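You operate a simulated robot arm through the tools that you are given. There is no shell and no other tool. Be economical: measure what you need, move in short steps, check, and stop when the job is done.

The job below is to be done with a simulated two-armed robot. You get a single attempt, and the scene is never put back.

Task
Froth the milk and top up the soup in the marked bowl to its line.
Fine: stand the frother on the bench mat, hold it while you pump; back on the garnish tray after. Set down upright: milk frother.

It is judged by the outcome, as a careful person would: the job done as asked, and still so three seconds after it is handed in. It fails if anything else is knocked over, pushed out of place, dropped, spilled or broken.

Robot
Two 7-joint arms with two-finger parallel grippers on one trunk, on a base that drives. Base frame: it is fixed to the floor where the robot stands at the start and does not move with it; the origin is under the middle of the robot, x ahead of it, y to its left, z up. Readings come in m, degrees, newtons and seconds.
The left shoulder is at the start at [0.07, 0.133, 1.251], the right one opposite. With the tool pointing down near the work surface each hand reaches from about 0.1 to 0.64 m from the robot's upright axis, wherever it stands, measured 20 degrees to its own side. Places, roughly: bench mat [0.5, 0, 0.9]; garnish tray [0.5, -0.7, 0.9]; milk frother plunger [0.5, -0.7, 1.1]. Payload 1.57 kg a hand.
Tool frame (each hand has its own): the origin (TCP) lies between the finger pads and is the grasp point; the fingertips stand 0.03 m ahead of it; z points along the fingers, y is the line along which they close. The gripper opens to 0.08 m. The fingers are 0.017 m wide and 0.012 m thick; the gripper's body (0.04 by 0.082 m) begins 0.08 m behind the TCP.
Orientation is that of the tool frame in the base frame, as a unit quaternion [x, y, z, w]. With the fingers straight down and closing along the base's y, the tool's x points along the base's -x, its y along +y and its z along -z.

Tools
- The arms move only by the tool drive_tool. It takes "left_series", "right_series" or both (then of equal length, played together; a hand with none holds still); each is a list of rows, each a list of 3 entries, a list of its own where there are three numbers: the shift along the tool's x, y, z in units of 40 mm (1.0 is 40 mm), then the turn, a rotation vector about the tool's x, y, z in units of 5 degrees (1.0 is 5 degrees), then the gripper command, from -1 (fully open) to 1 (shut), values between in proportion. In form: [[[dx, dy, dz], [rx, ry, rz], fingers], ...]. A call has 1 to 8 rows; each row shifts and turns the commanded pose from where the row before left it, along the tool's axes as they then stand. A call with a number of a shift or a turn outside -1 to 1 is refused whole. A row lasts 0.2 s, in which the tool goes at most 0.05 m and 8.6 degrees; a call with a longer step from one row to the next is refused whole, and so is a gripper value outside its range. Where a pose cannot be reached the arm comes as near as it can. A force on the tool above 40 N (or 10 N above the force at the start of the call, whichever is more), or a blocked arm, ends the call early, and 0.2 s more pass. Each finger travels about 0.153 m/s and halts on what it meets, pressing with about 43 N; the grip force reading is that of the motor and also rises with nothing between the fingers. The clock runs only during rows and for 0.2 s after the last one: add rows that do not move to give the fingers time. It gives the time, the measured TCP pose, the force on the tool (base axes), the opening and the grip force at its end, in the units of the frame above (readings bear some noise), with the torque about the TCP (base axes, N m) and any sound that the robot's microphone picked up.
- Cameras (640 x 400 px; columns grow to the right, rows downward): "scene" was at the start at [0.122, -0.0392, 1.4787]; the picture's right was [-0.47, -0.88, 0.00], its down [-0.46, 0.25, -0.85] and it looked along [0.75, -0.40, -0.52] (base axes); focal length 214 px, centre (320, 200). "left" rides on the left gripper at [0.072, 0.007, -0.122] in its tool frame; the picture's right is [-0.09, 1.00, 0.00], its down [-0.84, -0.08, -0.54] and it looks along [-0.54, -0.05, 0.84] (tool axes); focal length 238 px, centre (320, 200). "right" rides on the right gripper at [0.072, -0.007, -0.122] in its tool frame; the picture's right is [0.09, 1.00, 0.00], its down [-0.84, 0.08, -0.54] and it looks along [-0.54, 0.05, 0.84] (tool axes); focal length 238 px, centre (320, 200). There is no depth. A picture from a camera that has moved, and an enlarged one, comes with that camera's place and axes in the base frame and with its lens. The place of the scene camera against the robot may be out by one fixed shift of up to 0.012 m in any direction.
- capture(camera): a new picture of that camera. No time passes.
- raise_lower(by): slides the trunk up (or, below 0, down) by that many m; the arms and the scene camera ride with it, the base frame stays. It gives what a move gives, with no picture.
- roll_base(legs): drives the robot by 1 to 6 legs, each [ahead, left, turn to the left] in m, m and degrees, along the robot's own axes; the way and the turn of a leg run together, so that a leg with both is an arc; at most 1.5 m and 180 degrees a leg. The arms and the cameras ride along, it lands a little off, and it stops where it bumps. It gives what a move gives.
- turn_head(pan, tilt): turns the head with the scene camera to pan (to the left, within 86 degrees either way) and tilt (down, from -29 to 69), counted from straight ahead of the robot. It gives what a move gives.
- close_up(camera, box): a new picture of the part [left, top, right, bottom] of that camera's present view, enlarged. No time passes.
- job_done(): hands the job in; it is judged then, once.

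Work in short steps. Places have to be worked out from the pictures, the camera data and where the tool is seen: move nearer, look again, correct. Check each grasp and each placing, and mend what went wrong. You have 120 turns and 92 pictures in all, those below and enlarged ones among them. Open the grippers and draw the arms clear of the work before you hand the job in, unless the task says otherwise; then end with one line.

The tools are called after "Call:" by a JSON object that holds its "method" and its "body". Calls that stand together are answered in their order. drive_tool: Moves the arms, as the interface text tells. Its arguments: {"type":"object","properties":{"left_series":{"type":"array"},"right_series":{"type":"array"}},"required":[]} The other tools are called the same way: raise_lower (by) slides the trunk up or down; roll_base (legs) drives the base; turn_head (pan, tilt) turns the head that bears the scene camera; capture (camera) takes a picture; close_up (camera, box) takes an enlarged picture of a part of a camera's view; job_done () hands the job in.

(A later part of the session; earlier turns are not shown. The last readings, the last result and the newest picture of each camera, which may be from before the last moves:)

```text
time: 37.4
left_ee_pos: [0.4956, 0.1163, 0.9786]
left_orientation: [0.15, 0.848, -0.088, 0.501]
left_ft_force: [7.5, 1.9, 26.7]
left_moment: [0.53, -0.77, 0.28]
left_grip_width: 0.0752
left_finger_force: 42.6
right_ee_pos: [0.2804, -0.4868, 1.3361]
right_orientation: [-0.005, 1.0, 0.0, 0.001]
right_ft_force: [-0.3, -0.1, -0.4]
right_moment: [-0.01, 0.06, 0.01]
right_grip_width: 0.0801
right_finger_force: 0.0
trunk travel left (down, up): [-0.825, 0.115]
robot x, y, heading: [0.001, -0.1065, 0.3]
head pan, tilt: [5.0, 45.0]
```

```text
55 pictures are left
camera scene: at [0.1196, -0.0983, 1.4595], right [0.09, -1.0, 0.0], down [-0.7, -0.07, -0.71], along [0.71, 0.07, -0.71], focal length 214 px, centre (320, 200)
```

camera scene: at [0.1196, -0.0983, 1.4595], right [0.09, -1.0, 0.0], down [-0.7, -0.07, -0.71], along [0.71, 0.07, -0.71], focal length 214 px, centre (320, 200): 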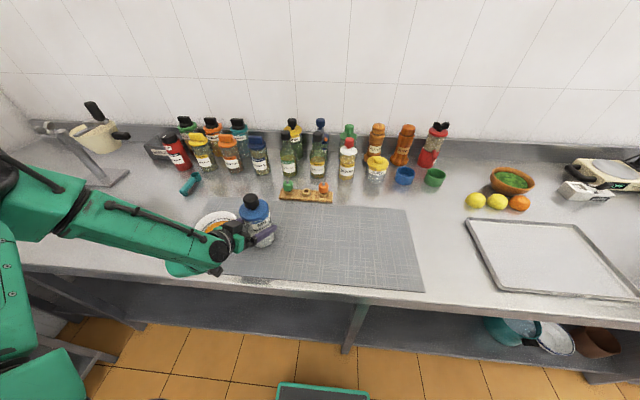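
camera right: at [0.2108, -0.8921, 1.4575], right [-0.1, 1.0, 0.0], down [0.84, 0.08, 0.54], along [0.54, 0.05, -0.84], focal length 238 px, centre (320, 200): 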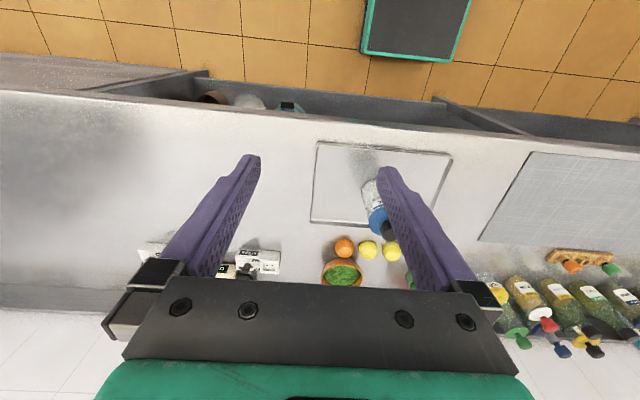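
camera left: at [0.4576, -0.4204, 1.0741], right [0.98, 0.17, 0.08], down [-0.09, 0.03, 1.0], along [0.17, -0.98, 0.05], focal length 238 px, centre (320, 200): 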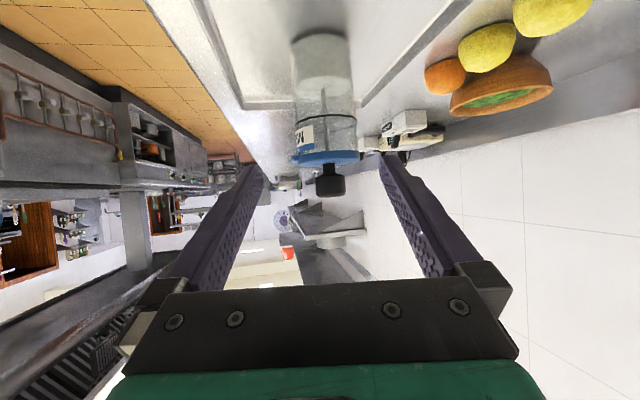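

The lateral move fell short of reach and the descent met something at z=0.979 (27 N). I'll check whether that's the mat and whether the wrist is clear of the bowl.

Call:
{"method": "close_up", "body": {"camera": "scene", "box": [170, 170, 310, 290]}}

Call:
{"method": "capture", "body": {"camera": "left"}}

Call:
{"method": "capture", "body": {"camera": "right"}}

```text
3.33 times, centred on (240, 230) of scene
camera zoom: at [0.1196, -0.0983, 1.4595], right [0.09, -1.0, 0.0], down [-0.7, -0.07, -0.71], along [0.71, 0.07, -0.71], focal length 715 px, centre (587, 100)
```

zoom: 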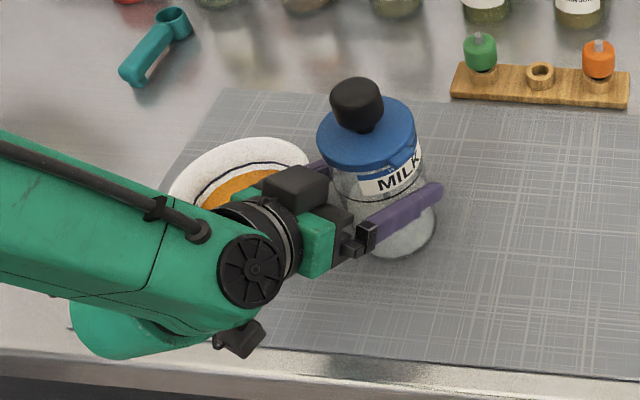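

```text
53 pictures are left
camera left: at [0.3665, 0.1707, 0.9742], right [0.38, 0.92, 0.08], down [-0.09, -0.05, 0.99], along [0.92, -0.39, 0.07], focal length 238 px, centre (320, 200)
```

left: 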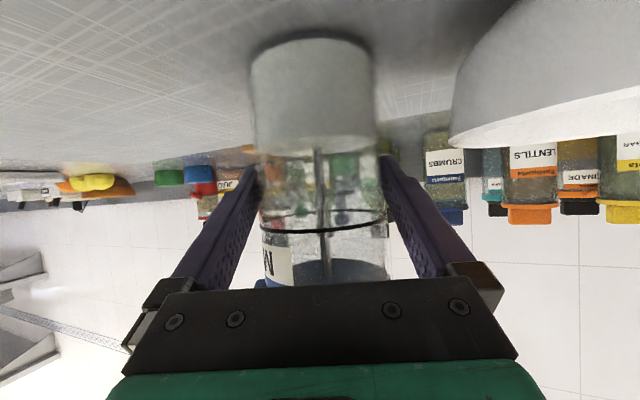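

```text
52 pictures are left
camera right: at [0.2061, -0.4953, 1.4581], right [-0.1, 0.99, 0.0], down [0.83, 0.08, 0.54], along [0.54, 0.06, -0.84], focal length 238 px, centre (320, 200)
```

right: 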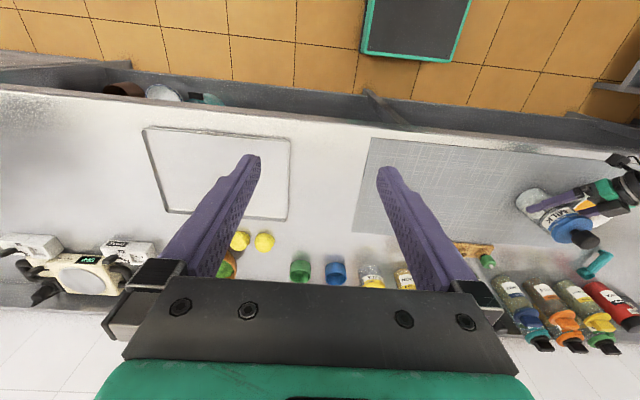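

It's standing on the mat at about (0.50, 0.12), but too near the bowl. I'll lift it 8 cm, shift the base right 0.13 m, and set it down there.

Call:
{"method": "drive_tool", "body": {"left_series": [[[-0.6, 0, -0.35], [0, 0, 0], 1], [[-0.6, 0, -0.35], [0, 0, 0], 1], [[-0.6, 0, -0.35], [0, 0, 0], 1], [[0, 0, 0], [0, 0, 0], 1]]}}

Call:
{"method": "roll_base", "body": {"legs": [[0, -0.14, 0]]}}

```text
time: 38.4
left_ee_pos: [0.496, 0.1181, 1.0552]
left_orientation: [0.148, 0.853, -0.089, 0.493]
left_ft_force: [0.5, 1.0, -4.5]
left_moment: [-0.01, 0.05, 0.01]
left_grip_width: 0.0748
left_finger_force: 42.8
right_ee_pos: [0.2836, -0.4846, 1.335]
right_orientation: [-0.005, 1.0, 0.0, -0.002]
right_ft_force: [0.1, -0.4, -0.2]
right_moment: [0.0, -0.02, 0.03]
right_grip_width: 0.0798
right_finger_force: 0.0
trunk travel left (down, up): [-0.825, 0.115]
robot x, y, heading: [0.0032, -0.1082, 0.7]
head pan, tilt: [5.0, 45.0]
```

```text
time: 39.7
left_ee_pos: [0.4964, -0.019, 1.0556]
left_orientation: [0.148, 0.852, -0.09, 0.494]
left_ft_force: [0.8, 0.3, -3.7]
left_moment: [0.02, -0.01, -0.02]
left_grip_width: 0.0746
left_finger_force: 43.0
right_ee_pos: [0.2842, -0.6225, 1.336]
right_orientation: [-0.005, 1.0, -0.002, -0.002]
right_ft_force: [0.7, 0.3, 0.4]
right_moment: [0.0, 0.01, -0.01]
right_grip_width: 0.08
right_finger_force: 0.0
trunk travel left (down, up): [-0.825, 0.115]
robot x, y, heading: [0.0018, -0.2498, 0.3]
head pan, tilt: [5.0, 45.0]
```

Now down to near the mat, the last part in small steps.

Call:
{"method": "drive_tool", "body": {"left_series": [[[0.6, 0, 0.35], [0, 0, 0], 1], [[0.6, 0, 0.35], [0, 0, 0], 1], [[0.11, 0, 0.06], [0, 0, 0], 1], [[0.11, 0, 0.06], [0, 0, 0], 1], [[0.05, 0, 0.03], [0, 0, 0], 1], [[0, 0, 0], [0, 0, 0], 1]]}}

```text
time: 41.1
left_ee_pos: [0.4966, -0.0227, 0.9881]
left_orientation: [0.148, 0.852, -0.088, 0.494]
left_ft_force: [0.6, 0.0, -4.3]
left_moment: [0.05, 0.02, 0.01]
left_grip_width: 0.0746
left_finger_force: 43.3
right_ee_pos: [0.2846, -0.6262, 1.3343]
right_orientation: [-0.004, 1.0, 0.0, 0.0]
right_ft_force: [-0.4, -0.8, 0.0]
right_moment: [0.0, -0.02, -0.02]
right_grip_width: 0.08
right_finger_force: 0.0
trunk travel left (down, up): [-0.825, 0.115]
robot x, y, heading: [-0.001, -0.2485, 0.4]
head pan, tilt: [5.0, 45.0]
```

Call:
{"method": "drive_tool", "body": {"left_series": [[[0.06, 0, 0.035], [0, 0, 0], 1], [[0.06, 0, 0.035], [0, 0, 0], 1], [[0, 0, 0], [0, 0, 0], 1]]}}

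Call:
{"method": "close_up", "body": {"camera": "left", "box": [200, 0, 440, 160]}}

```text
time: 41.9
left_ee_pos: [0.4958, -0.0219, 0.9833]
left_orientation: [0.148, 0.852, -0.088, 0.494]
left_ft_force: [-0.3, 0.1, -4.9]
left_moment: [0.01, 0.02, -0.02]
left_grip_width: 0.0749
left_finger_force: 43.0
right_ee_pos: [0.2825, -0.6262, 1.3348]
right_orientation: [-0.004, 1.0, 0.0, 0.0]
right_ft_force: [-0.4, 0.4, 0.0]
right_moment: [0.01, 0.01, 0.01]
right_grip_width: 0.0801
right_finger_force: 0.0
trunk travel left (down, up): [-0.825, 0.115]
robot x, y, heading: [0.0007, -0.2465, 0.4]
head pan, tilt: [5.0, 45.0]
```

```text
2.50 times, centred on (320, 80) of left
camera zoom: at [0.3676, 0.032, 0.9807], right [0.38, 0.92, 0.08], down [-0.08, -0.05, 1.0], along [0.92, -0.39, 0.05], focal length 596 px, centre (320, 500)
```

zoom: 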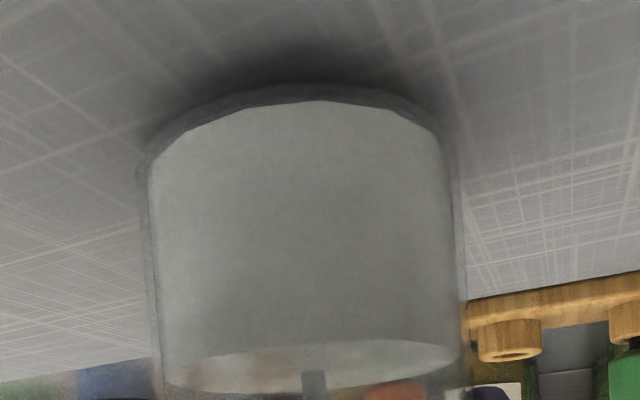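

Not yet in contact. I'll go down a few more millimetres in 2 mm steps.

Call:
{"method": "drive_tool", "body": {"left_series": [[[0.045, 0, 0.025], [0, 0, 0], 1], [[0.045, 0, 0.025], [0, 0, 0], 1], [[0, 0, 0], [0, 0, 0], 1]]}}

```text
time: 42.7
left_ee_pos: [0.4967, -0.0227, 0.9789]
left_orientation: [0.149, 0.852, -0.089, 0.494]
left_ft_force: [0.3, 0.0, -3.2]
left_moment: [0.03, 0.04, -0.02]
left_grip_width: 0.0746
left_finger_force: 42.9
right_ee_pos: [0.2839, -0.6256, 1.335]
right_orientation: [-0.005, 1.0, 0.0, 0.0]
right_ft_force: [0.5, 0.1, 0.5]
right_moment: [0.01, 0.01, -0.02]
right_grip_width: 0.0799
right_finger_force: 0.0
trunk travel left (down, up): [-0.825, 0.115]
robot x, y, heading: [0.0033, -0.2482, 0.4]
head pan, tilt: [5.0, 45.0]
```

Call:
{"method": "drive_tool", "body": {"left_series": [[[0.03, 0, 0.017], [0, 0, 0], 1], [[0.02, 0, 0.012], [0, 0, 0], 1], [[0, 0, 0], [0, 0, 0], 1]]}}

```text
time: 43.5
left_ee_pos: [0.4969, -0.0211, 0.9777]
left_orientation: [0.149, 0.851, -0.087, 0.497]
left_ft_force: [0.4, 3.7, 7.5]
left_moment: [0.55, -0.35, 0.0]
left_grip_width: 0.0747
left_finger_force: 42.8
right_ee_pos: [0.2817, -0.6265, 1.3349]
right_orientation: [-0.004, 1.0, 0.0, 0.0]
right_ft_force: [0.1, -0.7, 0.4]
right_moment: [0.02, 0.0, 0.0]
right_grip_width: 0.0799
right_finger_force: 0.1
trunk travel left (down, up): [-0.825, 0.115]
robot x, y, heading: [-0.001, -0.2474, 0.4]
head pan, tilt: [5.0, 45.0]
```

The frother is resting on the mat (supported, light contact). I'll bring the right hand over at a safe height of z≈1.33 to look at the knob.

Call:
{"method": "drive_tool", "body": {"right_series": [[[-0.33, 0.95, 0], [0, 0, 0], -1], [[-0.33, 0.95, 0], [0, 0, 0], -1], [[-0.33, 0.95, 0], [0, 0, 0], -1], [[-0.33, 0.95, 0], [0, 0, 0], -1], [[-0.33, 0.95, 0], [0, 0, 0], -1], [[-0.33, 0.95, 0], [0, 0, 0], -1], [[-0.33, 0.95, 0], [0, 0, 0], -1], [[-0.33, 0.95, 0], [0, 0, 0], -1]]}}

Call:
{"method": "drive_tool", "body": {"right_series": [[[-0.33, 0.95, 0], [0, 0, 0], -1], [[-0.33, 0.95, 0], [0, 0, 0], -1], [[-0.33, 0.95, 0], [0, 0, 0], -1], [[-0.33, 0.95, 0], [0, 0, 0], -1], [[-0.33, 0.95, 0], [0, 0, 0], -1], [[-0.33, 0.95, 0], [0, 0, 0], -1], [[-0.33, 0.95, 0], [0, 0, 0], -1], [[0, 0, 0], [0, 0, 0], -1]]}}

Call:
{"method": "capture", "body": {"camera": "right"}}

Call:
{"method": "capture", "body": {"camera": "scene"}}

```text
time: 45.3
left_ee_pos: [0.4953, -0.024, 0.9765]
left_orientation: [0.148, 0.852, -0.088, 0.495]
left_ft_force: [1.0, 0.0, 12.1]
left_moment: [0.32, -0.62, -0.06]
left_grip_width: 0.0748
left_finger_force: 43.2
right_ee_pos: [0.3763, -0.3391, 1.3292]
right_orientation: [-0.003, 1.0, 0.0, 0.002]
right_ft_force: [-0.6, 0.0, -1.3]
right_moment: [0.01, -0.02, 0.0]
right_grip_width: 0.08
right_finger_force: 0.0
right hand out of reach, approached as far as the arm can: row 8
trunk travel left (down, up): [-0.825, 0.115]
robot x, y, heading: [0.0027, -0.2476, 0.6]
head pan, tilt: [5.0, 45.0]
```

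```text
time: 47.1
left_ee_pos: [0.4951, -0.0241, 0.9774]
left_orientation: [0.149, 0.851, -0.088, 0.496]
left_ft_force: [0.5, 0.5, 12.6]
left_moment: [0.43, -0.34, -0.02]
left_grip_width: 0.0749
left_finger_force: 43.2
right_ee_pos: [0.3724, -0.3155, 1.2891]
right_orientation: [-0.004, 1.0, 0.0, 0.0]
right_ft_force: [-0.5, 0.1, -0.1]
right_moment: [-0.01, 0.0, 0.0]
right_grip_width: 0.08
right_finger_force: 0.1
right hand out of reach, approached as far as the arm can: row 1, 2, 3, 4, 5, 6, 7
trunk travel left (down, up): [-0.825, 0.115]
robot x, y, heading: [0.0008, -0.2487, 0.6]
head pan, tilt: [5.0, 45.0]
```

```text
50 pictures are left
camera right: at [0.3003, -0.3221, 1.4114], right [-0.1, 0.99, 0.0], down [0.84, 0.08, 0.54], along [0.54, 0.05, -0.84], focal length 238 px, centre (320, 200)
```

right: 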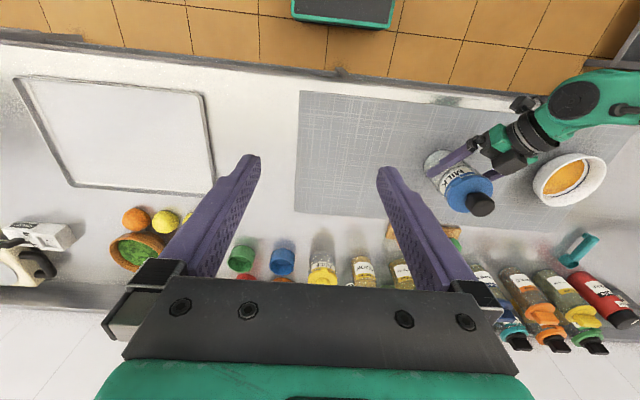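

```text
49 pictures are left
camera scene: at [0.1222, -0.2378, 1.4589], right [0.09, -1.0, 0.0], down [-0.7, -0.07, -0.71], along [0.7, 0.07, -0.71], focal length 214 px, centre (320, 200)
```

scene: 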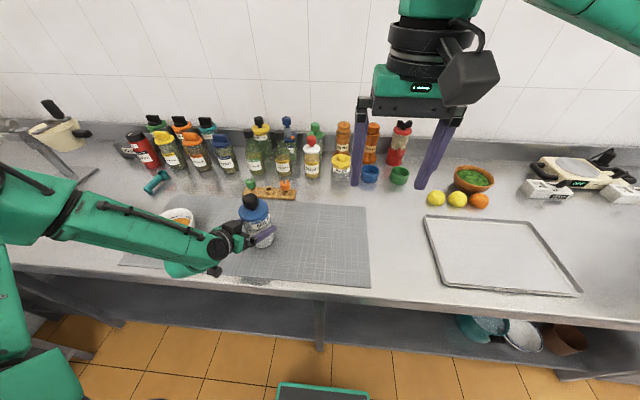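

The right hand stalls at this height because a downward tool up here costs reach. I'll lower it to z≈1.2 and try to reach across there.

Call:
{"method": "drive_tool", "body": {"right_series": [[[0, 0, 0.75], [0, 0, 0], -1], [[0, 0, 0.75], [0, 0, 0], -1], [[0, 0, 0.75], [0, 0, 0], -1], [[-0.2, 0.95, 0], [0, 0, 0], -1], [[-0.2, 0.95, 0], [0, 0, 0], -1], [[-0.2, 0.95, 0], [0, 0, 0], -1], [[-0.2, 0.95, 0], [0, 0, 0], -1], [[-0.2, 0.95, 0], [0, 0, 0], -1]]}}

```text
time: 48.9
left_ee_pos: [0.4946, -0.022, 0.9772]
left_orientation: [0.149, 0.852, -0.088, 0.495]
left_ft_force: [-2.6, -0.3, 9.3]
left_moment: [0.36, -0.13, 0.04]
left_grip_width: 0.0747
left_finger_force: 43.6
right_ee_pos: [0.3778, -0.2874, 1.1978]
right_orientation: [-0.004, 1.0, 0.002, 0.001]
right_ft_force: [1.1, 0.0, 0.8]
right_moment: [-0.02, 0.01, 0.01]
right_grip_width: 0.0801
right_finger_force: 0.2
right hand out of reach, approached as far as the arm can: row 4, 5, 6, 7, 8
trunk travel left (down, up): [-0.825, 0.115]
robot x, y, heading: [0.0003, -0.2476, 0.6]
head pan, tilt: [5.0, 45.0]
```

There's a limit near my midline. Since the knob is round I can yaw the right wrist inward (CCW) and try again.

Call:
{"method": "drive_tool", "body": {"right_series": [[[0, 0, 0], [0, 0, -1], -1], [[0, 0, 0], [0, 0, -1], -1], [[0, 0, 0], [0, 0, -1], -1], [[0, 0, 0], [0, 0, -1], -1], [[0, 0, 0], [0, 0, -1], -1], [[0, 0, 0], [0, 0, -1], -1], [[0, 0, 0], [0, 0, -1], -1], [[0, 0, 0], [0, 0, -1], -1]]}}

Call:
{"method": "drive_tool", "body": {"right_series": [[[-0.7, 0.64, 0], [0, 0, 0], -1], [[-0.7, 0.64, 0], [0, 0, 0], -1], [[-0.7, 0.64, 0], [0, 0, 0], -1], [[-0.7, 0.64, 0], [0, 0, 0], -1]]}}

```text
time: 50.7
left_ee_pos: [0.4941, -0.0226, 0.9768]
left_orientation: [0.149, 0.852, -0.088, 0.494]
left_ft_force: [-3.2, -1.5, 5.6]
left_moment: [0.17, -0.05, 0.1]
left_grip_width: 0.0746
left_finger_force: 43.2
right_ee_pos: [0.3775, -0.2872, 1.1989]
right_orientation: [-0.347, 0.938, 0.0, 0.001]
right_ft_force: [-0.2, -1.0, 0.4]
right_moment: [-0.01, 0.03, 0.05]
right_grip_width: 0.0798
right_finger_force: 0.0
trunk travel left (down, up): [-0.825, 0.115]
robot x, y, heading: [0.0015, -0.2508, 0.8]
head pan, tilt: [5.0, 45.0]
```

```text
time: 51.7
left_ee_pos: [0.4948, -0.0238, 0.977]
left_orientation: [0.149, 0.852, -0.088, 0.495]
left_ft_force: [-2.7, -2.3, 4.7]
left_moment: [0.13, -0.04, 0.04]
left_grip_width: 0.0743
left_finger_force: 43.2
right_ee_pos: [0.3779, -0.288, 1.1984]
right_orientation: [-0.345, 0.939, 0.0, 0.001]
right_ft_force: [0.0, -0.2, 0.7]
right_moment: [0.0, 0.01, -0.02]
right_grip_width: 0.0799
right_finger_force: 0.0
right hand out of reach, approached as far as the arm can: row 1, 2, 3, 4
trunk travel left (down, up): [-0.825, 0.115]
robot x, y, heading: [-0.0002, -0.2513, 0.2]
head pan, tilt: [5.0, 45.0]
```

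Same wall. I'll see whether extending forward works here, to map the limit.

Call:
{"method": "drive_tool", "body": {"right_series": [[[-0.76, -0.65, 0], [0, 0, 0], -1], [[-0.76, -0.65, 0], [0, 0, 0], -1], [[-0.76, -0.65, 0], [0, 0, 0], -1], [[-0.49, 0.87, 0], [0, 0, 0], -1], [[-0.49, 0.87, 0], [0, 0, 0], -1], [[-0.49, 0.87, 0], [0, 0, 0], -1]]}}

```text
time: 53.1
left_ee_pos: [0.4974, -0.0225, 0.9765]
left_orientation: [0.149, 0.851, -0.088, 0.495]
left_ft_force: [1.8, 0.3, 6.4]
left_moment: [0.35, -0.4, -0.09]
left_grip_width: 0.0748
left_finger_force: 43.1
right_ee_pos: [0.4131, -0.2963, 1.1659]
right_orientation: [-0.345, 0.939, 0.001, 0.001]
right_ft_force: [0.4, 0.1, 0.0]
right_moment: [-0.05, 0.0, -0.01]
right_grip_width: 0.0798
right_finger_force: 0.0
right hand out of reach, approached as far as the arm can: row 1, 2, 3, 4, 5, 6
trunk travel left (down, up): [-0.825, 0.115]
robot x, y, heading: [-0.001, -0.2469, 0.8]
head pan, tilt: [5.0, 45.0]
```

So the limit is the wrist bend when pointing straight down this high. Pitching the right tool 45° forward should free the reach; the knob can be pressed or gripped that way too.

Call:
{"method": "drive_tool", "body": {"right_series": [[[0, 0, 0], [0, -1, 0], -1], [[0, 0, 0], [0, -1, 0], -1], [[0, 0, 0], [0, -1, 0], -1], [[0, 0, 0], [0, -1, 0], -1], [[0, 0, 0], [0, -1, 0], -1], [[0, 0, 0], [0, -1, 0], -1], [[0, 0, 0], [0, -1, 0], -1], [[0, 0, 0], [0, -1, 0], -1]]}}

Call:
{"method": "drive_tool", "body": {"right_series": [[[-0.3, 0, -0.3], [0, -1, 0], -1], [[-0.6, 0, -0.6], [0, 0, 0], -1], [[0, 0.9, 0], [0, 0, 0], -1], [[0, 0.9, 0], [0, 0, 0], -1], [[0, 0.9, 0], [0, 0, 0], -1]]}}

```text
time: 54.9
left_ee_pos: [0.4951, -0.0229, 0.9772]
left_orientation: [0.149, 0.852, -0.089, 0.495]
left_ft_force: [2.5, 1.6, 8.6]
left_moment: [0.45, -0.37, -0.03]
left_grip_width: 0.0748
left_finger_force: 42.9
right_ee_pos: [0.4122, -0.2966, 1.1675]
right_orientation: [-0.329, 0.895, 0.104, 0.283]
right_ft_force: [-1.2, 0.1, 0.1]
right_moment: [0.05, -0.02, -0.02]
right_grip_width: 0.0797
right_finger_force: 0.0
right hand out of reach, approached as far as the arm can: row 8
trunk travel left (down, up): [-0.825, 0.115]
robot x, y, heading: [0.0011, -0.2467, 0.2]
head pan, tilt: [5.0, 45.0]
```

```text
time: 56.1
left_ee_pos: [0.4939, -0.0234, 0.9788]
left_orientation: [0.149, 0.851, -0.089, 0.495]
left_ft_force: [-3.4, 2.5, 6.5]
left_moment: [0.48, 0.01, 0.07]
left_grip_width: 0.075
left_finger_force: 42.9
right_ee_pos: [0.3422, -0.199, 1.2169]
right_orientation: [-0.345, 0.884, 0.116, 0.293]
right_ft_force: [-0.9, 0.1, -0.3]
right_moment: [0.01, 0.02, 0.02]
right_grip_width: 0.0799
right_finger_force: 0.0
right hand out of reach, approached as far as the arm can: row 1, 5
trunk travel left (down, up): [-0.825, 0.115]
robot x, y, heading: [0.0005, -0.2504, 0.5]
head pan, tilt: [5.0, 45.0]
```

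Both arms are awkward with the frother off to one side. I'll set it free, since it stands on the mat, and reposition the robot to have it in front. First I open the left hand and draw it straight back while the right hand un-pitches.

Call:
{"method": "drive_tool", "body": {"left_series": [[[0, 0, 0], [0, 0, 0], -1], [[0, 0, 0], [0, 0, 0], -1], [[0.24, 0, -0.4], [0, 0, 0], -1], [[0.24, 0, -0.4], [0, 0, 0], -1], [[0.47, 0, -0.81], [0, 0, 0], -1], [[0.47, 0, -0.81], [0, 0, 0], -1], [[0.47, 0, -0.81], [0, 0, 0], -1], [[0, 0, 0], [0, 0, 0], -1]], "right_series": [[[0, -0.9, 0], [0, 0, 0], -1], [[0, -0.9, 0], [0, 0, 0], -1], [[0, 0, 0], [0, 1, 0], -1], [[0, 0, 0], [0, 1, 0], -1], [[0, 0, 0], [0, 1, 0], -1], [[0, 0, 0], [0, 1, 0], -1], [[0, 0, 0], [0, 1, 0], -1], [[0, 0, 0], [0, 1, 0], -1]]}}

Call:
{"method": "capture", "body": {"camera": "scene"}}

```text
time: 57.9
left_ee_pos: [0.3895, 0.0158, 0.976]
left_orientation: [0.149, 0.851, -0.089, 0.495]
left_ft_force: [0.5, -0.8, 0.1]
left_moment: [0.0, 0.02, 0.02]
left_grip_width: 0.0798
left_finger_force: 0.1
left hand out of reach, approached as far as the arm can: row 7
right_ee_pos: [0.3935, -0.2674, 1.2278]
right_orientation: [-0.363, 0.928, 0.031, 0.073]
right_ft_force: [0.3, -1.1, 0.3]
right_moment: [0.01, 0.0, 0.01]
right_grip_width: 0.0798
right_finger_force: 0.2
right hand out of reach, approached as far as the arm can: row 7, 8
trunk travel left (down, up): [-0.825, 0.115]
robot x, y, heading: [0.0002, -0.2494, 0.1]
head pan, tilt: [5.0, 45.0]
```

```text
48 pictures are left
camera scene: at [0.1243, -0.2378, 1.4587], right [0.09, -1.0, 0.0], down [-0.7, -0.07, -0.71], along [0.7, 0.07, -0.71], focal length 214 px, centre (320, 200)
```

scene: 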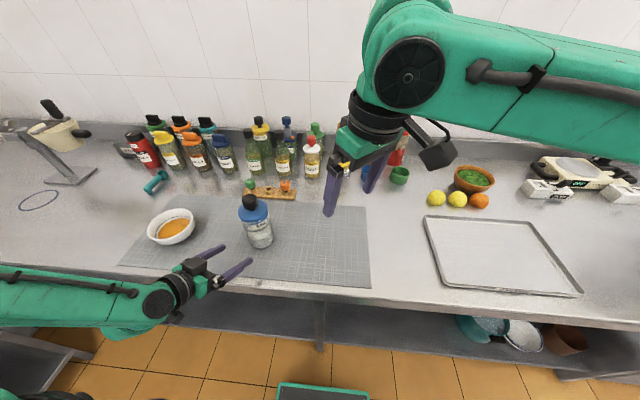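

The frother stands upright on its own. I'll raise the trunk 0.1 m, which lowers the work relative to the shoulders, then drive left so the frother is nearly centred.

Call:
{"method": "raise_lower", "body": {"by": 0.1}}

Call:
{"method": "roll_base", "body": {"legs": [[0, 0.19, 0]]}}

Call:
{"method": "drive_tool", "body": {"right_series": [[[0, 0, 0], [0, 1, 0], -1], [[0, 0, 0], [0, 1, 0], -1], [[0, 0, 0], [0, 0, 1], -1], [[0, 0, 0], [0, 0, 1], -1], [[0, 0, 0], [0, 0, 1], -1], [[0, 0, 0], [0, 0, 1], -1], [[0, 0, 0], [0, 0, 1], -1], [[0, 0, 0], [0, 0, 1], -1]]}}

Call:
{"method": "capture", "body": {"camera": "right"}}

```text
time: 59.2
left_ee_pos: [0.3898, 0.0172, 1.0761]
left_orientation: [0.147, 0.852, -0.087, 0.495]
left_ft_force: [0.0, -0.3, 0.2]
left_moment: [0.02, -0.01, -0.03]
left_grip_width: 0.08
left_finger_force: 0.0
right_ee_pos: [0.3933, -0.2676, 1.3273]
right_orientation: [-0.362, 0.929, 0.03, 0.073]
right_ft_force: [-0.4, -0.4, -0.1]
right_moment: [0.04, -0.01, -0.02]
right_grip_width: 0.0798
right_finger_force: 0.1
trunk travel left (down, up): [-0.925, 0.015]
robot x, y, heading: [-0.0017, -0.2503, 0.3]
head pan, tilt: [5.0, 45.0]
```

```text
time: 60.8
left_ee_pos: [0.3907, 0.2, 1.0785]
left_orientation: [0.152, 0.852, -0.088, 0.493]
left_ft_force: [0.5, 0.4, 0.1]
left_moment: [0.02, -0.02, -0.01]
left_grip_width: 0.08
left_finger_force: 0.0
right_ee_pos: [0.3913, -0.0833, 1.3275]
right_orientation: [-0.362, 0.929, 0.031, 0.074]
right_ft_force: [0.4, 0.0, -0.3]
right_moment: [0.02, -0.04, -0.01]
right_grip_width: 0.0799
right_finger_force: 0.0
trunk travel left (down, up): [-0.925, 0.015]
robot x, y, heading: [-0.0014, -0.0569, 0.2]
head pan, tilt: [5.0, 45.0]
```

```text
time: 62.6
left_ee_pos: [0.3895, 0.2034, 1.0763]
left_orientation: [0.149, 0.851, -0.089, 0.495]
left_ft_force: [0.5, 0.2, -0.3]
left_moment: [0.02, -0.02, -0.01]
left_grip_width: 0.0803
left_finger_force: 0.0
right_ee_pos: [0.3996, -0.1257, 1.3418]
right_orientation: [-0.109, 0.994, -0.004, -0.007]
right_ft_force: [0.7, -0.5, -0.3]
right_moment: [-0.01, 0.01, 0.03]
right_grip_width: 0.0799
right_finger_force: 0.1
right hand out of reach, approached as far as the arm can: row 1, 2, 3
trunk travel left (down, up): [-0.925, 0.015]
robot x, y, heading: [-0.0002, -0.061, 0.1]
head pan, tilt: [5.0, 45.0]
```

```text
47 pictures are left
camera right: at [0.3333, -0.1474, 1.4656], right [-0.31, 0.95, 0.0], down [0.81, 0.26, 0.53], along [0.51, 0.16, -0.85], focal length 238 px, centre (320, 200)
```

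right: 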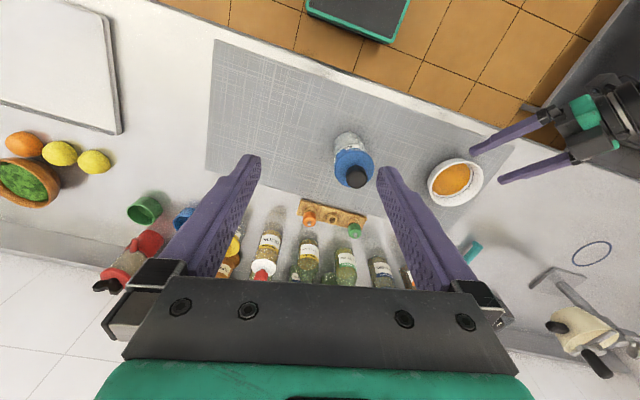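

The knob is at about (0.490, -0.032). I'll lower the right hand to z≈1.2 and then move over it.

Call:
{"method": "drive_tool", "body": {"right_series": [[[0, 0, 0.9], [0, 0, 0], -1], [[0, 0, 0.9], [0, 0, 0], -1], [[0, 0, 0.9], [0, 0, 0], -1], [[0, 0, 0.8], [0, 0, 0], -1], [[-0.9, 0.6, 0], [0, 0, 0], -1], [[-0.9, 0.6, 0], [0, 0, 0], -1], [[-0.9, 0.6, 0], [0, 0, 0], -1], [[0, 0, 0], [0, 0, 0], -1]]}}

Call:
{"method": "capture", "body": {"camera": "right"}}

```text
time: 64.4
left_ee_pos: [0.3908, 0.2032, 1.0758]
left_orientation: [0.149, 0.852, -0.089, 0.493]
left_ft_force: [0.5, 0.2, 0.9]
left_moment: [-0.01, -0.01, 0.01]
left_grip_width: 0.08
left_finger_force: 0.0
right_ee_pos: [0.4275, -0.1168, 1.2038]
right_orientation: [-0.109, 0.994, -0.003, -0.007]
right_ft_force: [-0.5, -0.5, -0.4]
right_moment: [0.05, 0.01, -0.02]
right_grip_width: 0.08
right_finger_force: 0.2
right hand out of reach, approached as far as the arm can: row 5, 6, 7
trunk travel left (down, up): [-0.925, 0.015]
robot x, y, heading: [0.0017, -0.0568, 0.2]
head pan, tilt: [5.0, 45.0]
```

```text
46 pictures are left
camera right: at [0.3598, -0.1389, 1.3274], right [-0.31, 0.95, 0.0], down [0.81, 0.26, 0.53], along [0.5, 0.16, -0.85], focal length 238 px, centre (320, 200)
```

right: 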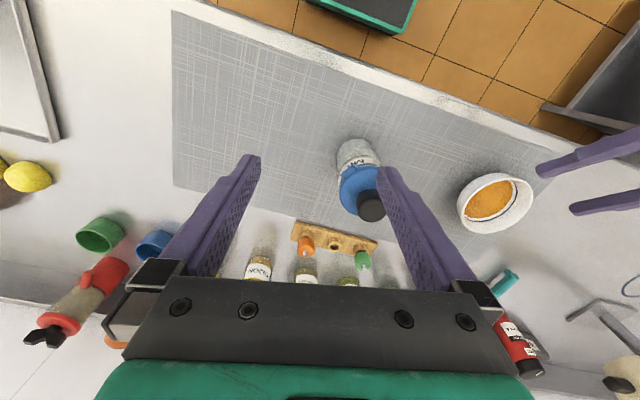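

The right arm won't reach over the knob straight down. Both arms prefer pointing inward from their own side, so I'll stand at about (0, -0.37) with heading 30° to have the frother 0.6 m ahead. The left hand will then hold the body at world azimuth -20°, and the right hand will grip the knob near-horizontally from the right.

Call:
{"method": "roll_base", "body": {"legs": [[0, 0, 30], [-0.155, -0.268, 0]]}}

Call:
{"method": "turn_head", "body": {"pan": 3, "tilt": 42}}

Call:
{"method": "capture", "body": {"camera": "scene"}}

```text
time: 68.0
left_ee_pos: [0.2066, 0.0546, 1.0748]
left_orientation: [-0.077, 0.861, 0.042, 0.5]
left_ft_force: [0.4, -0.3, 0.6]
left_moment: [0.0, 0.03, -0.04]
left_grip_width: 0.08
left_finger_force: 0.0
right_ee_pos: [0.3992, -0.2049, 1.2042]
right_orientation: [-0.363, 0.932, -0.006, -0.007]
right_ft_force: [0.6, 0.0, 0.8]
right_moment: [-0.04, -0.03, -0.01]
right_grip_width: 0.0799
right_finger_force: 0.0
trunk travel left (down, up): [-0.925, 0.015]
robot x, y, heading: [-0.0005, -0.3685, 30.2]
head pan, tilt: [5.0, 45.0]
```

```text
time: 68.6
left_ee_pos: [0.2068, 0.0534, 1.0759]
left_orientation: [-0.076, 0.862, 0.041, 0.5]
left_ft_force: [-0.8, -0.6, 0.3]
left_moment: [0.0, 0.0, -0.01]
left_grip_width: 0.0798
left_finger_force: 0.1
right_ee_pos: [0.3991, -0.2065, 1.2051]
right_orientation: [-0.363, 0.932, -0.005, -0.005]
right_ft_force: [0.4, 0.5, -1.1]
right_moment: [-0.02, 0.03, -0.02]
right_grip_width: 0.0801
right_finger_force: 0.0
trunk travel left (down, up): [-0.925, 0.015]
robot x, y, heading: [-0.0009, -0.3693, 30.2]
head pan, tilt: [3.0, 42.0]
```

```text
45 pictures are left
camera scene: at [0.1065, -0.2951, 1.5629], right [0.55, -0.84, 0.0], down [-0.56, -0.37, -0.74], along [0.62, 0.41, -0.67], focal length 214 px, centre (320, 200)
```

scene: 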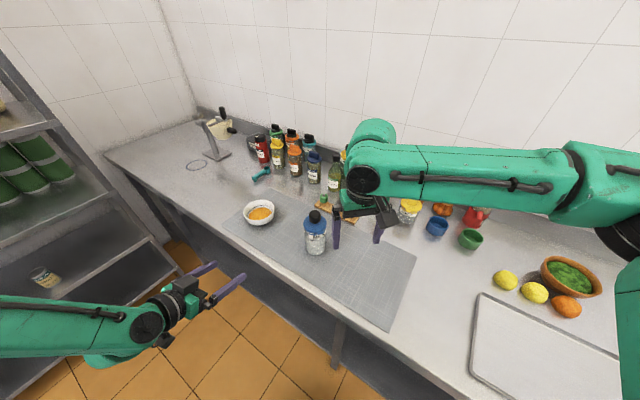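

Good view; the forearms run inward. I'll yaw the right tool about 40° further inward, then pitch it up toward horizontal.

Call:
{"method": "drive_tool", "body": {"right_series": [[[0, 0, 0], [0, 0, -1], -1], [[0, 0, 0], [0, 0, -1], -1], [[0, 0, 0], [0, 0, -1], -1], [[0, 0, 0], [0, 0, -1], -1], [[0, 0, 0], [0, 0, -1], -1], [[0, 0, 0], [0, 0, -1], -1], [[0, 0, 0], [0, 0, -1], -1], [[0, 0, 0], [0, 0, -1], -1]]}}

Call:
{"method": "drive_tool", "body": {"right_series": [[[0, 0, 0], [0, -1, 0], -1], [[0, 0, 0], [0, -1, 0], -1], [[0, 0, 0], [0, -1, 0], -1], [[0, 0, 0], [0, -1, 0], -1], [[0, 0, 0], [0, -1, 0], -1], [[0, 0, 0], [0, -1, 0], -1], [[0, 0, 0], [0, -1, 0], -1], [[0, 0, 0], [0, -1, 0], -1]]}}

Call:
{"method": "drive_tool", "body": {"right_series": [[[0, 0, 0], [0, -1, 0], -1], [[0, 0, 0], [0, -1, 0], -1], [[0, 0, 0], [0, -1, 0], -1], [[0, 0, 0], [0, -1, 0], -1], [[0, 0, 0], [0, -1, 0], -1], [[0, 0, 0], [0, -1, 0], -1]]}}

```text
time: 70.4
left_ee_pos: [0.2069, 0.0529, 1.0763]
left_orientation: [-0.076, 0.861, 0.042, 0.501]
left_ft_force: [0.9, 0.3, 0.5]
left_moment: [0.0, 0.01, -0.01]
left_grip_width: 0.08
left_finger_force: 0.0
right_ee_pos: [0.3994, -0.2078, 1.2042]
right_orientation: [-0.661, 0.75, -0.003, -0.008]
right_ft_force: [0.4, -0.3, -0.5]
right_moment: [0.03, 0.0, 0.01]
right_grip_width: 0.0799
right_finger_force: 0.0
trunk travel left (down, up): [-0.925, 0.015]
robot x, y, heading: [0.002, -0.3682, 30.3]
head pan, tilt: [3.0, 42.0]
```

```text
time: 72.2
left_ee_pos: [0.2076, 0.0514, 1.0766]
left_orientation: [-0.075, 0.862, 0.041, 0.5]
left_ft_force: [1.0, -0.4, 0.2]
left_moment: [0.0, -0.02, 0.0]
left_grip_width: 0.0802
left_finger_force: 0.0
right_ee_pos: [0.3996, -0.2087, 1.204]
right_orientation: [-0.621, 0.707, 0.225, 0.252]
right_ft_force: [-0.5, 0.3, -0.6]
right_moment: [0.03, -0.07, 0.0]
right_grip_width: 0.08
right_finger_force: 0.0
trunk travel left (down, up): [-0.925, 0.015]
robot x, y, heading: [0.0015, -0.3727, 30.4]
head pan, tilt: [3.0, 42.0]
```

```text
time: 73.6
left_ee_pos: [0.2075, 0.0533, 1.0757]
left_orientation: [-0.076, 0.862, 0.041, 0.5]
left_ft_force: [0.3, 0.7, 0.1]
left_moment: [-0.02, -0.01, 0.01]
left_grip_width: 0.0798
left_finger_force: 0.0
right_ee_pos: [0.4005, -0.2013, 1.2099]
right_orientation: [-0.565, 0.624, 0.375, 0.388]
right_ft_force: [-0.1, 0.7, 0.1]
right_moment: [0.0, 0.03, -0.02]
right_grip_width: 0.0798
right_finger_force: 0.0
right hand out of reach, approached as far as the arm can: row 6
trunk travel left (down, up): [-0.925, 0.015]
robot x, y, heading: [-0.001, -0.3717, 30.4]
head pan, tilt: [3.0, 42.0]
```

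The right tool is at azimuth 86°, 25° down. I'll test its reach by moving to a pre-grasp point about 0.1 m from the knob.

Call:
{"method": "drive_tool", "body": {"right_series": [[[0.24, -0.5, 0.64], [0, 0, 0], -1], [[0.24, -0.5, 0.64], [0, 0, 0], -1], [[0.24, -0.5, 0.64], [0, 0, 0], -1], [[0.24, -0.5, 0.64], [0, 0, 0], -1], [[0, 0, 0], [0, 0, 0], -1]]}}

Call:
{"method": "capture", "body": {"camera": "right"}}

```text
time: 74.8
left_ee_pos: [0.2055, 0.053, 1.0768]
left_orientation: [-0.076, 0.862, 0.043, 0.5]
left_ft_force: [-0.5, -0.2, -0.8]
left_moment: [0.01, 0.0, 0.01]
left_grip_width: 0.08
left_finger_force: 0.0
right_ee_pos: [0.4197, -0.1284, 1.1695]
right_orientation: [-0.541, 0.621, 0.373, 0.428]
right_ft_force: [-0.6, 0.4, -1.1]
right_moment: [0.04, 0.0, 0.03]
right_grip_width: 0.0799
right_finger_force: 0.0
right hand out of reach, approached as far as the arm can: row 1, 2, 3, 4
trunk travel left (down, up): [-0.925, 0.015]
robot x, y, heading: [0.0014, -0.3702, 30.2]
head pan, tilt: [3.0, 42.0]
```

```text
44 pictures are left
camera right: at [0.4068, -0.2679, 1.1458], right [-0.99, 0.1, -0.09], down [-0.11, -0.2, 0.97], along [0.08, 0.97, 0.21], focal length 238 px, centre (320, 200)
```

right: 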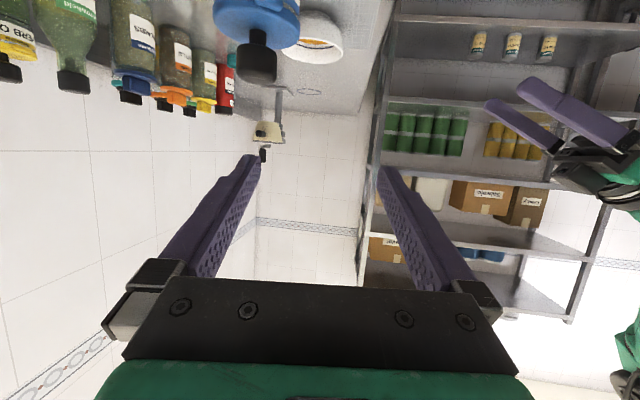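

The right arm looks stuck in an elbow-out posture. The mirror of the left arm's good posture should work, so I'll draw the right hand back to its own side and re-aim it at about 20° inward and 30° down.

Call:
{"method": "drive_tool", "body": {"right_series": [[[0.25, -0.39, -0.96], [0, 0, 0], -1], [[0.25, -0.39, -0.96], [0, 0, 0], -1], [[0.25, -0.39, -0.96], [0, 0, 0], -1], [[0.25, -0.39, -0.96], [0, 0, 0], -1], [[0.25, -0.39, -0.96], [0, 0, 0], -1], [[0.25, -0.39, -0.96], [0, 0, 0], -1], [[0.25, -0.39, -0.96], [0, 0, 0], -1]]}}

Call:
{"method": "drive_tool", "body": {"right_series": [[[0, 0, 0], [0.935, 0, 0.357], -1], [[0, 0, 0], [0.935, 0, 0.357], -1], [[0, 0, 0], [0.935, 0, 0.357], -1], [[0, 0, 0], [0.935, 0, 0.357], -1], [[0, 0, 0], [0.935, 0, 0.357], -1], [[0, 0, 0], [0.935, 0, 0.357], -1], [[0, 0, 0], [0.935, 0, 0.357], -1], [[0, 0, 0], [0, 0, 0], -1]]}}

```text
time: 76.4
left_ee_pos: [0.2072, 0.0525, 1.0769]
left_orientation: [-0.076, 0.861, 0.042, 0.501]
left_ft_force: [-0.5, -0.9, -0.1]
left_moment: [-0.01, 0.02, -0.03]
left_grip_width: 0.0797
left_finger_force: 0.1
right_ee_pos: [0.4091, -0.1753, 1.1722]
right_orientation: [-0.542, 0.62, 0.373, 0.428]
right_ft_force: [0.0, -0.4, -0.1]
right_moment: [0.01, -0.02, -0.01]
right_grip_width: 0.0801
right_finger_force: 0.0
right hand out of reach, approached as far as the arm can: row 1, 2, 3, 4, 5, 6, 7
trunk travel left (down, up): [-0.925, 0.015]
robot x, y, heading: [-0.002, -0.3717, 30.3]
head pan, tilt: [3.0, 42.0]
```

```text
time: 78.2
left_ee_pos: [0.2066, 0.0531, 1.077]
left_orientation: [-0.076, 0.862, 0.042, 0.5]
left_ft_force: [0.3, 0.1, -0.8]
left_moment: [0.0, 0.04, 0.03]
left_grip_width: 0.0801
left_finger_force: 0.1
right_ee_pos: [0.4084, -0.1762, 1.1713]
right_orientation: [-0.332, 0.755, 0.23, 0.517]
right_ft_force: [-0.3, 0.8, -0.7]
right_moment: [0.02, 0.03, -0.02]
right_grip_width: 0.0799
right_finger_force: 0.0
trunk travel left (down, up): [-0.925, 0.015]
robot x, y, heading: [0.0021, -0.3724, 30.2]
head pan, tilt: [3.0, 42.0]
```

Rotated to about 17° inward. Now I'll slide the right hand 0.2 m to its own side.

Call:
{"method": "drive_tool", "body": {"right_series": [[[0.1, -0.95, -0.28], [0, 0, 0], -1], [[0.1, -0.95, -0.28], [0, 0, 0], -1], [[0.1, -0.95, -0.28], [0, 0, 0], -1], [[0.1, -0.95, -0.28], [0, 0, 0], -1], [[0.1, -0.95, -0.28], [0, 0, 0], -1]]}}

```text
time: 79.4
left_ee_pos: [0.2066, 0.0514, 1.0757]
left_orientation: [-0.077, 0.861, 0.044, 0.5]
left_ft_force: [0.8, -0.1, -0.9]
left_moment: [-0.01, -0.02, -0.01]
left_grip_width: 0.0798
left_finger_force: 0.1
right_ee_pos: [0.5085, -0.3496, 1.174]
right_orientation: [-0.331, 0.754, 0.232, 0.518]
right_ft_force: [0.4, 1.1, 0.1]
right_moment: [-0.01, 0.03, 0.03]
right_grip_width: 0.0801
right_finger_force: 0.1
trunk travel left (down, up): [-0.925, 0.015]
robot x, y, heading: [0.0007, -0.3695, 30.5]
head pan, tilt: [3.0, 42.0]
```

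That worked freely. Now I'll go along a diagonal at constant height toward a point above the knob.

Call:
{"method": "drive_tool", "body": {"right_series": [[[-0.247, 0.71, 0.648], [0, 0, 0], -1], [[-0.247, 0.71, 0.648], [0, 0, 0], -1], [[-0.247, 0.71, 0.648], [0, 0, 0], -1], [[-0.247, 0.71, 0.648], [0, 0, 0], -1], [[-0.247, 0.71, 0.648], [0, 0, 0], -1], [[-0.247, 0.71, 0.648], [0, 0, 0], -1], [[0, 0, 0], [0, 0, 0], -1]]}}

Call:
{"method": "capture", "body": {"camera": "right"}}

```text
time: 81.0
left_ee_pos: [0.2078, 0.053, 1.0762]
left_orientation: [-0.076, 0.862, 0.041, 0.5]
left_ft_force: [-0.3, -0.8, 0.1]
left_moment: [-0.01, -0.03, 0.03]
left_grip_width: 0.0801
left_finger_force: 0.1
right_ee_pos: [0.4961, -0.1107, 1.1733]
right_orientation: [-0.331, 0.754, 0.23, 0.518]
right_ft_force: [0.0, -0.6, -0.5]
right_moment: [-0.03, 0.02, 0.01]
right_grip_width: 0.0801
right_finger_force: 0.1
trunk travel left (down, up): [-0.925, 0.015]
robot x, y, heading: [0.0023, -0.3675, 30.4]
head pan, tilt: [3.0, 42.0]
```

```text
43 pictures are left
camera right: at [0.4062, -0.2188, 1.1507], right [-0.76, 0.65, -0.08], down [-0.19, -0.1, 0.98], along [0.62, 0.76, 0.2], focal length 238 px, centre (320, 200)
```

right: 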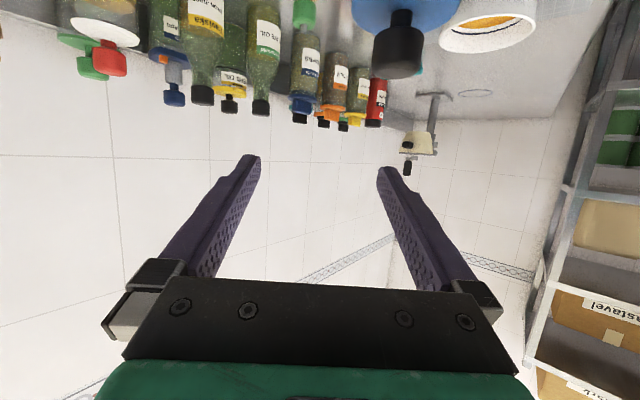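

Reach works in this posture. I'll leave the right hand waiting above and bring the left to its pre-grasp: turn to azimuth -20°, then forward and down.

Call:
{"method": "drive_tool", "body": {"left_series": [[[0, 0, 0], [0.866, 0, 0.5], -1], [[0, 0, 0], [0.866, 0, 0.5], -1], [[0, 0, 0], [0.866, 0, 0.5], -1], [[0, 0, 0], [0.866, 0, 0.5], -1], [[0, 0, 0], [0.866, 0, 0.5], -1], [[0, 0, 0], [0.866, 0, 0.5], -1], [[0, 0, 0], [0, 0, 0], -1]]}}

Call:
{"method": "drive_tool", "body": {"left_series": [[[0.03, 0.125, 0.925], [0, 0, 0], -1], [[0.03, 0.125, 0.925], [0, 0, 0], -1], [[0.03, 0.125, 0.925], [0, 0, 0], -1], [[0.03, 0.125, 0.925], [0, 0, 0], -1], [[0.03, 0.125, 0.925], [0, 0, 0], -1], [[0, 0, 0], [0, 0, 0], -1]]}}

Call:
{"method": "capture", "body": {"camera": "left"}}

```text
time: 82.6
left_ee_pos: [0.2065, 0.0517, 1.0764]
left_orientation: [0.15, 0.852, -0.087, 0.494]
left_ft_force: [-0.7, -0.7, 0.7]
left_moment: [-0.02, 0.04, 0.03]
left_grip_width: 0.08
left_finger_force: 0.0
right_ee_pos: [0.4969, -0.1112, 1.1725]
right_orientation: [-0.331, 0.755, 0.23, 0.518]
right_ft_force: [1.2, -0.7, 0.5]
right_moment: [0.0, 0.0, 0.0]
right_grip_width: 0.0801
right_finger_force: 0.1
trunk travel left (down, up): [-0.925, 0.015]
robot x, y, heading: [-0.0026, -0.3707, 30.2]
head pan, tilt: [3.0, 42.0]
```

```text
time: 84.0
left_ee_pos: [0.3162, 0.0269, 1.0251]
left_orientation: [0.15, 0.851, -0.088, 0.495]
left_ft_force: [0.9, 0.4, 0.2]
left_moment: [0.02, -0.01, -0.01]
left_grip_width: 0.0799
left_finger_force: 0.0
left hand out of reach, approached as far as the arm can: row 2, 4, 5
right_ee_pos: [0.4949, -0.11, 1.1724]
right_orientation: [-0.332, 0.754, 0.231, 0.517]
right_ft_force: [-0.3, 0.1, 0.7]
right_moment: [0.01, 0.01, 0.02]
right_grip_width: 0.0797
right_finger_force: 0.0
trunk travel left (down, up): [-0.925, 0.015]
robot x, y, heading: [0.0002, -0.3715, 30.6]
head pan, tilt: [3.0, 42.0]
```

```text
42 pictures are left
camera left: at [0.1878, 0.0814, 1.0223], right [0.38, 0.92, 0.08], down [-0.08, -0.05, 1.0], along [0.92, -0.39, 0.05], focal length 238 px, centre (320, 200)
```

left: 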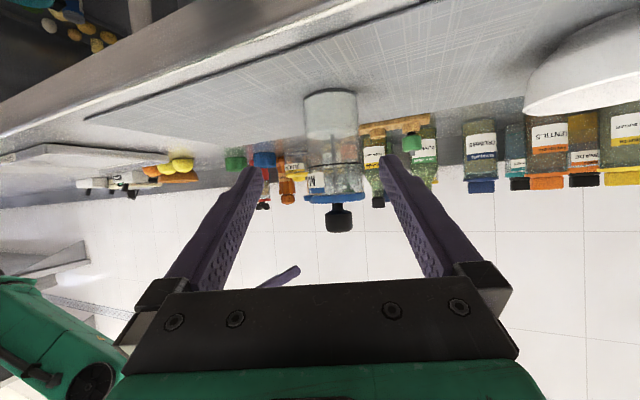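

The left hand hits the same kind of limit when aimed 50° inward, but about 20-25° inward works. I'll re-aim it to world azimuth +5° at a shallower pitch, and pitch the right slightly steeper for clearance between the hands.

Call:
{"method": "drive_tool", "body": {"left_series": [[[0, 0, 0], [-0.866, 0, -0.5], -1], [[0, 0, 0], [-0.866, 0, -0.5], -1], [[0, 0, 0], [-0.866, 0, -0.5], -1], [[0, 0, 0], [-0.866, 0, -0.5], -1], [[0, 0, 0], [-0.866, 0, -0.5], -1], [[0, 0, 0], [0, -0.8, 0], -1], [[0, 0, 0], [0, -0.8, 0], -1], [[0, 0, 0], [0, 0, 0], -1]], "right_series": [[[0, 0, 0], [0, 0.7, 0], -1], [[0, 0, 0], [0, 0.7, 0], -1], [[0, 0, 0], [0, 0, 0], -1], [[0, 0, 0], [0, 0, 0], -1], [[0, 0, 0], [0, 0, 0], -1], [[0, 0, 0], [0, 0, 0], -1], [[0, 0, 0], [0, 0, 0], -1], [[0, 0, 0], [0, 0, 0], -1]]}}

```text
time: 85.8
left_ee_pos: [0.3094, 0.0266, 1.0478]
left_orientation: [-0.036, 0.827, 0.022, 0.561]
left_ft_force: [0.2, 0.3, -0.7]
left_moment: [0.02, -0.04, 0.01]
left_grip_width: 0.0801
left_finger_force: 0.0
left hand out of reach, approached as far as the arm can: row 6, 7
right_ee_pos: [0.4952, -0.1104, 1.1723]
right_orientation: [-0.345, 0.785, 0.21, 0.47]
right_ft_force: [0.3, -0.4, 0.2]
right_moment: [-0.01, 0.0, 0.01]
right_grip_width: 0.0801
right_finger_force: 0.1
trunk travel left (down, up): [-0.925, 0.015]
robot x, y, heading: [0.0024, -0.3763, 30.4]
head pan, tilt: [3.0, 42.0]
```

Call:
{"method": "drive_tool", "body": {"left_series": [[[0.38, -0.55, 0.69], [0, 0, 0], -1], [[0.38, -0.55, 0.69], [0, 0, 0], -1], [[0.38, -0.55, 0.69], [0, 0, 0], -1], [[0, 0, 0], [0, 0, 0], -1]]}}

Call:
{"method": "capture", "body": {"camera": "left"}}

```text
time: 86.8
left_ee_pos: [0.346, -0.0084, 1.0613]
left_orientation: [-0.037, 0.828, 0.022, 0.56]
left_ft_force: [-0.6, -0.5, -1.0]
left_moment: [-0.02, 0.02, 0.02]
left_grip_width: 0.08
left_finger_force: 0.1
left hand out of reach, approached as far as the arm can: row 1, 2, 3
right_ee_pos: [0.4955, -0.1102, 1.1736]
right_orientation: [-0.345, 0.785, 0.21, 0.47]
right_ft_force: [-0.2, -0.6, -0.6]
right_moment: [0.02, 0.01, -0.02]
right_grip_width: 0.08
right_finger_force: 0.1
trunk travel left (down, up): [-0.925, 0.015]
robot x, y, heading: [0.0027, -0.3712, 30.4]
head pan, tilt: [3.0, 42.0]
```

```text
41 pictures are left
camera left: at [0.2076, -0.0133, 1.039], right [-0.05, 1.0, 0.08], down [-0.18, -0.09, 0.98], along [0.98, 0.04, 0.19], focal length 238 px, centre (320, 200)
```

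left: 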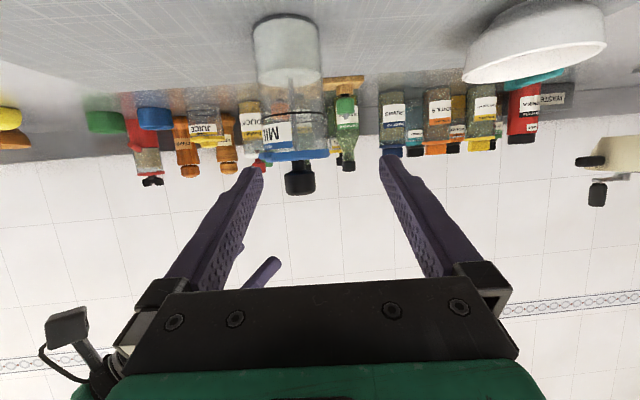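

The limit is clear now: lower hands need steeper pitch, higher hands shallower. With the trunk back at its original height both needed poses match ones already reached. I'll raise the right hand a bit and steepen the left, then lower the trunk.

Call:
{"method": "drive_tool", "body": {"left_series": [[[0, 0, 0], [0, 0.8, 0], -1], [[0, 0, 0], [0, 0.8, 0], -1], [[-0.4, 0, -0.2], [0, 0, 0], -1]], "right_series": [[[-0.75, 0, -0.4], [0, 0, 0], -1], [[-0.75, 0, -0.4], [0, 0, 0], -1], [[-0.75, 0, -0.4], [0, 0, 0], -1]]}}

Call:
{"method": "raise_lower", "body": {"by": -0.1}}

```text
time: 87.6
left_ee_pos: [0.345, -0.0073, 1.0779]
left_orientation: [-0.038, 0.863, 0.019, 0.503]
left_ft_force: [-0.2, -0.5, 0.6]
left_moment: [-0.02, 0.0, 0.01]
left_grip_width: 0.0797
left_finger_force: 0.1
right_ee_pos: [0.4957, -0.1113, 1.2752]
right_orientation: [-0.344, 0.785, 0.209, 0.471]
right_ft_force: [-0.6, 0.4, 0.0]
right_moment: [0.03, 0.0, 0.0]
right_grip_width: 0.0798
right_finger_force: 0.0
trunk travel left (down, up): [-0.925, 0.015]
robot x, y, heading: [0.0, -0.3697, 30.3]
head pan, tilt: [3.0, 42.0]
```

```text
time: 88.9
left_ee_pos: [0.3445, -0.0068, 0.9778]
left_orientation: [-0.037, 0.864, 0.018, 0.503]
left_ft_force: [0.2, 0.6, -1.0]
left_moment: [-0.01, 0.0, 0.04]
left_grip_width: 0.0801
left_finger_force: 0.1
right_ee_pos: [0.4959, -0.1112, 1.1749]
right_orientation: [-0.345, 0.785, 0.21, 0.47]
right_ft_force: [-0.8, 0.1, 0.8]
right_moment: [0.0, -0.02, -0.03]
right_grip_width: 0.0799
right_finger_force: 0.0
trunk travel left (down, up): [-0.825, 0.115]
robot x, y, heading: [-0.0041, -0.3667, 30.1]
head pan, tilt: [3.0, 42.0]
```

The left is at z=0.978, level with its grasp height. I'll slide it 28 mm right to line up, move slightly forward and check with its camera.

Call:
{"method": "drive_tool", "body": {"left_series": [[[-0.2, -0.35, 0.35], [0, 0, 0], -1], [[-0.2, -0.35, 0.35], [0, 0, 0], -1], [[0, 0, 0], [0, 0, 0], -1]]}}

Call:
{"method": "close_up", "body": {"camera": "left", "box": [220, 20, 420, 220]}}

```text
time: 89.7
left_ee_pos: [0.3623, -0.0094, 0.9641]
left_orientation: [-0.034, 0.861, 0.014, 0.507]
left_ft_force: [-0.1, -0.1, -0.1]
left_moment: [0.01, -0.01, 0.0]
left_grip_width: 0.0801
left_finger_force: 0.1
left hand out of reach, approached as far as the arm can: row 1, 2
right_ee_pos: [0.4961, -0.111, 1.1763]
right_orientation: [-0.345, 0.784, 0.21, 0.47]
right_ft_force: [0.1, 0.3, 0.5]
right_moment: [0.02, 0.0, 0.01]
right_grip_width: 0.0799
right_finger_force: 0.1
trunk travel left (down, up): [-0.825, 0.115]
robot x, y, heading: [0.0034, -0.3685, 30.3]
head pan, tilt: [3.0, 42.0]
```

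```text
2.00 times, centred on (320, 120) of left
camera zoom: at [0.2228, -0.0131, 0.9604], right [-0.03, 1.0, 0.07], down [-0.06, -0.07, 1.0], along [1.0, 0.03, 0.06], focal length 477 px, centre (320, 360)
```

zoom: 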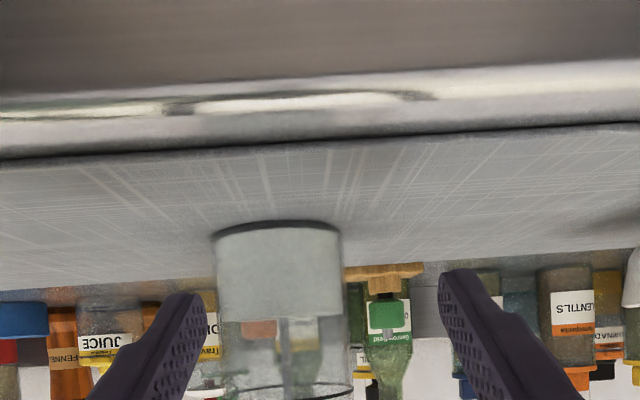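

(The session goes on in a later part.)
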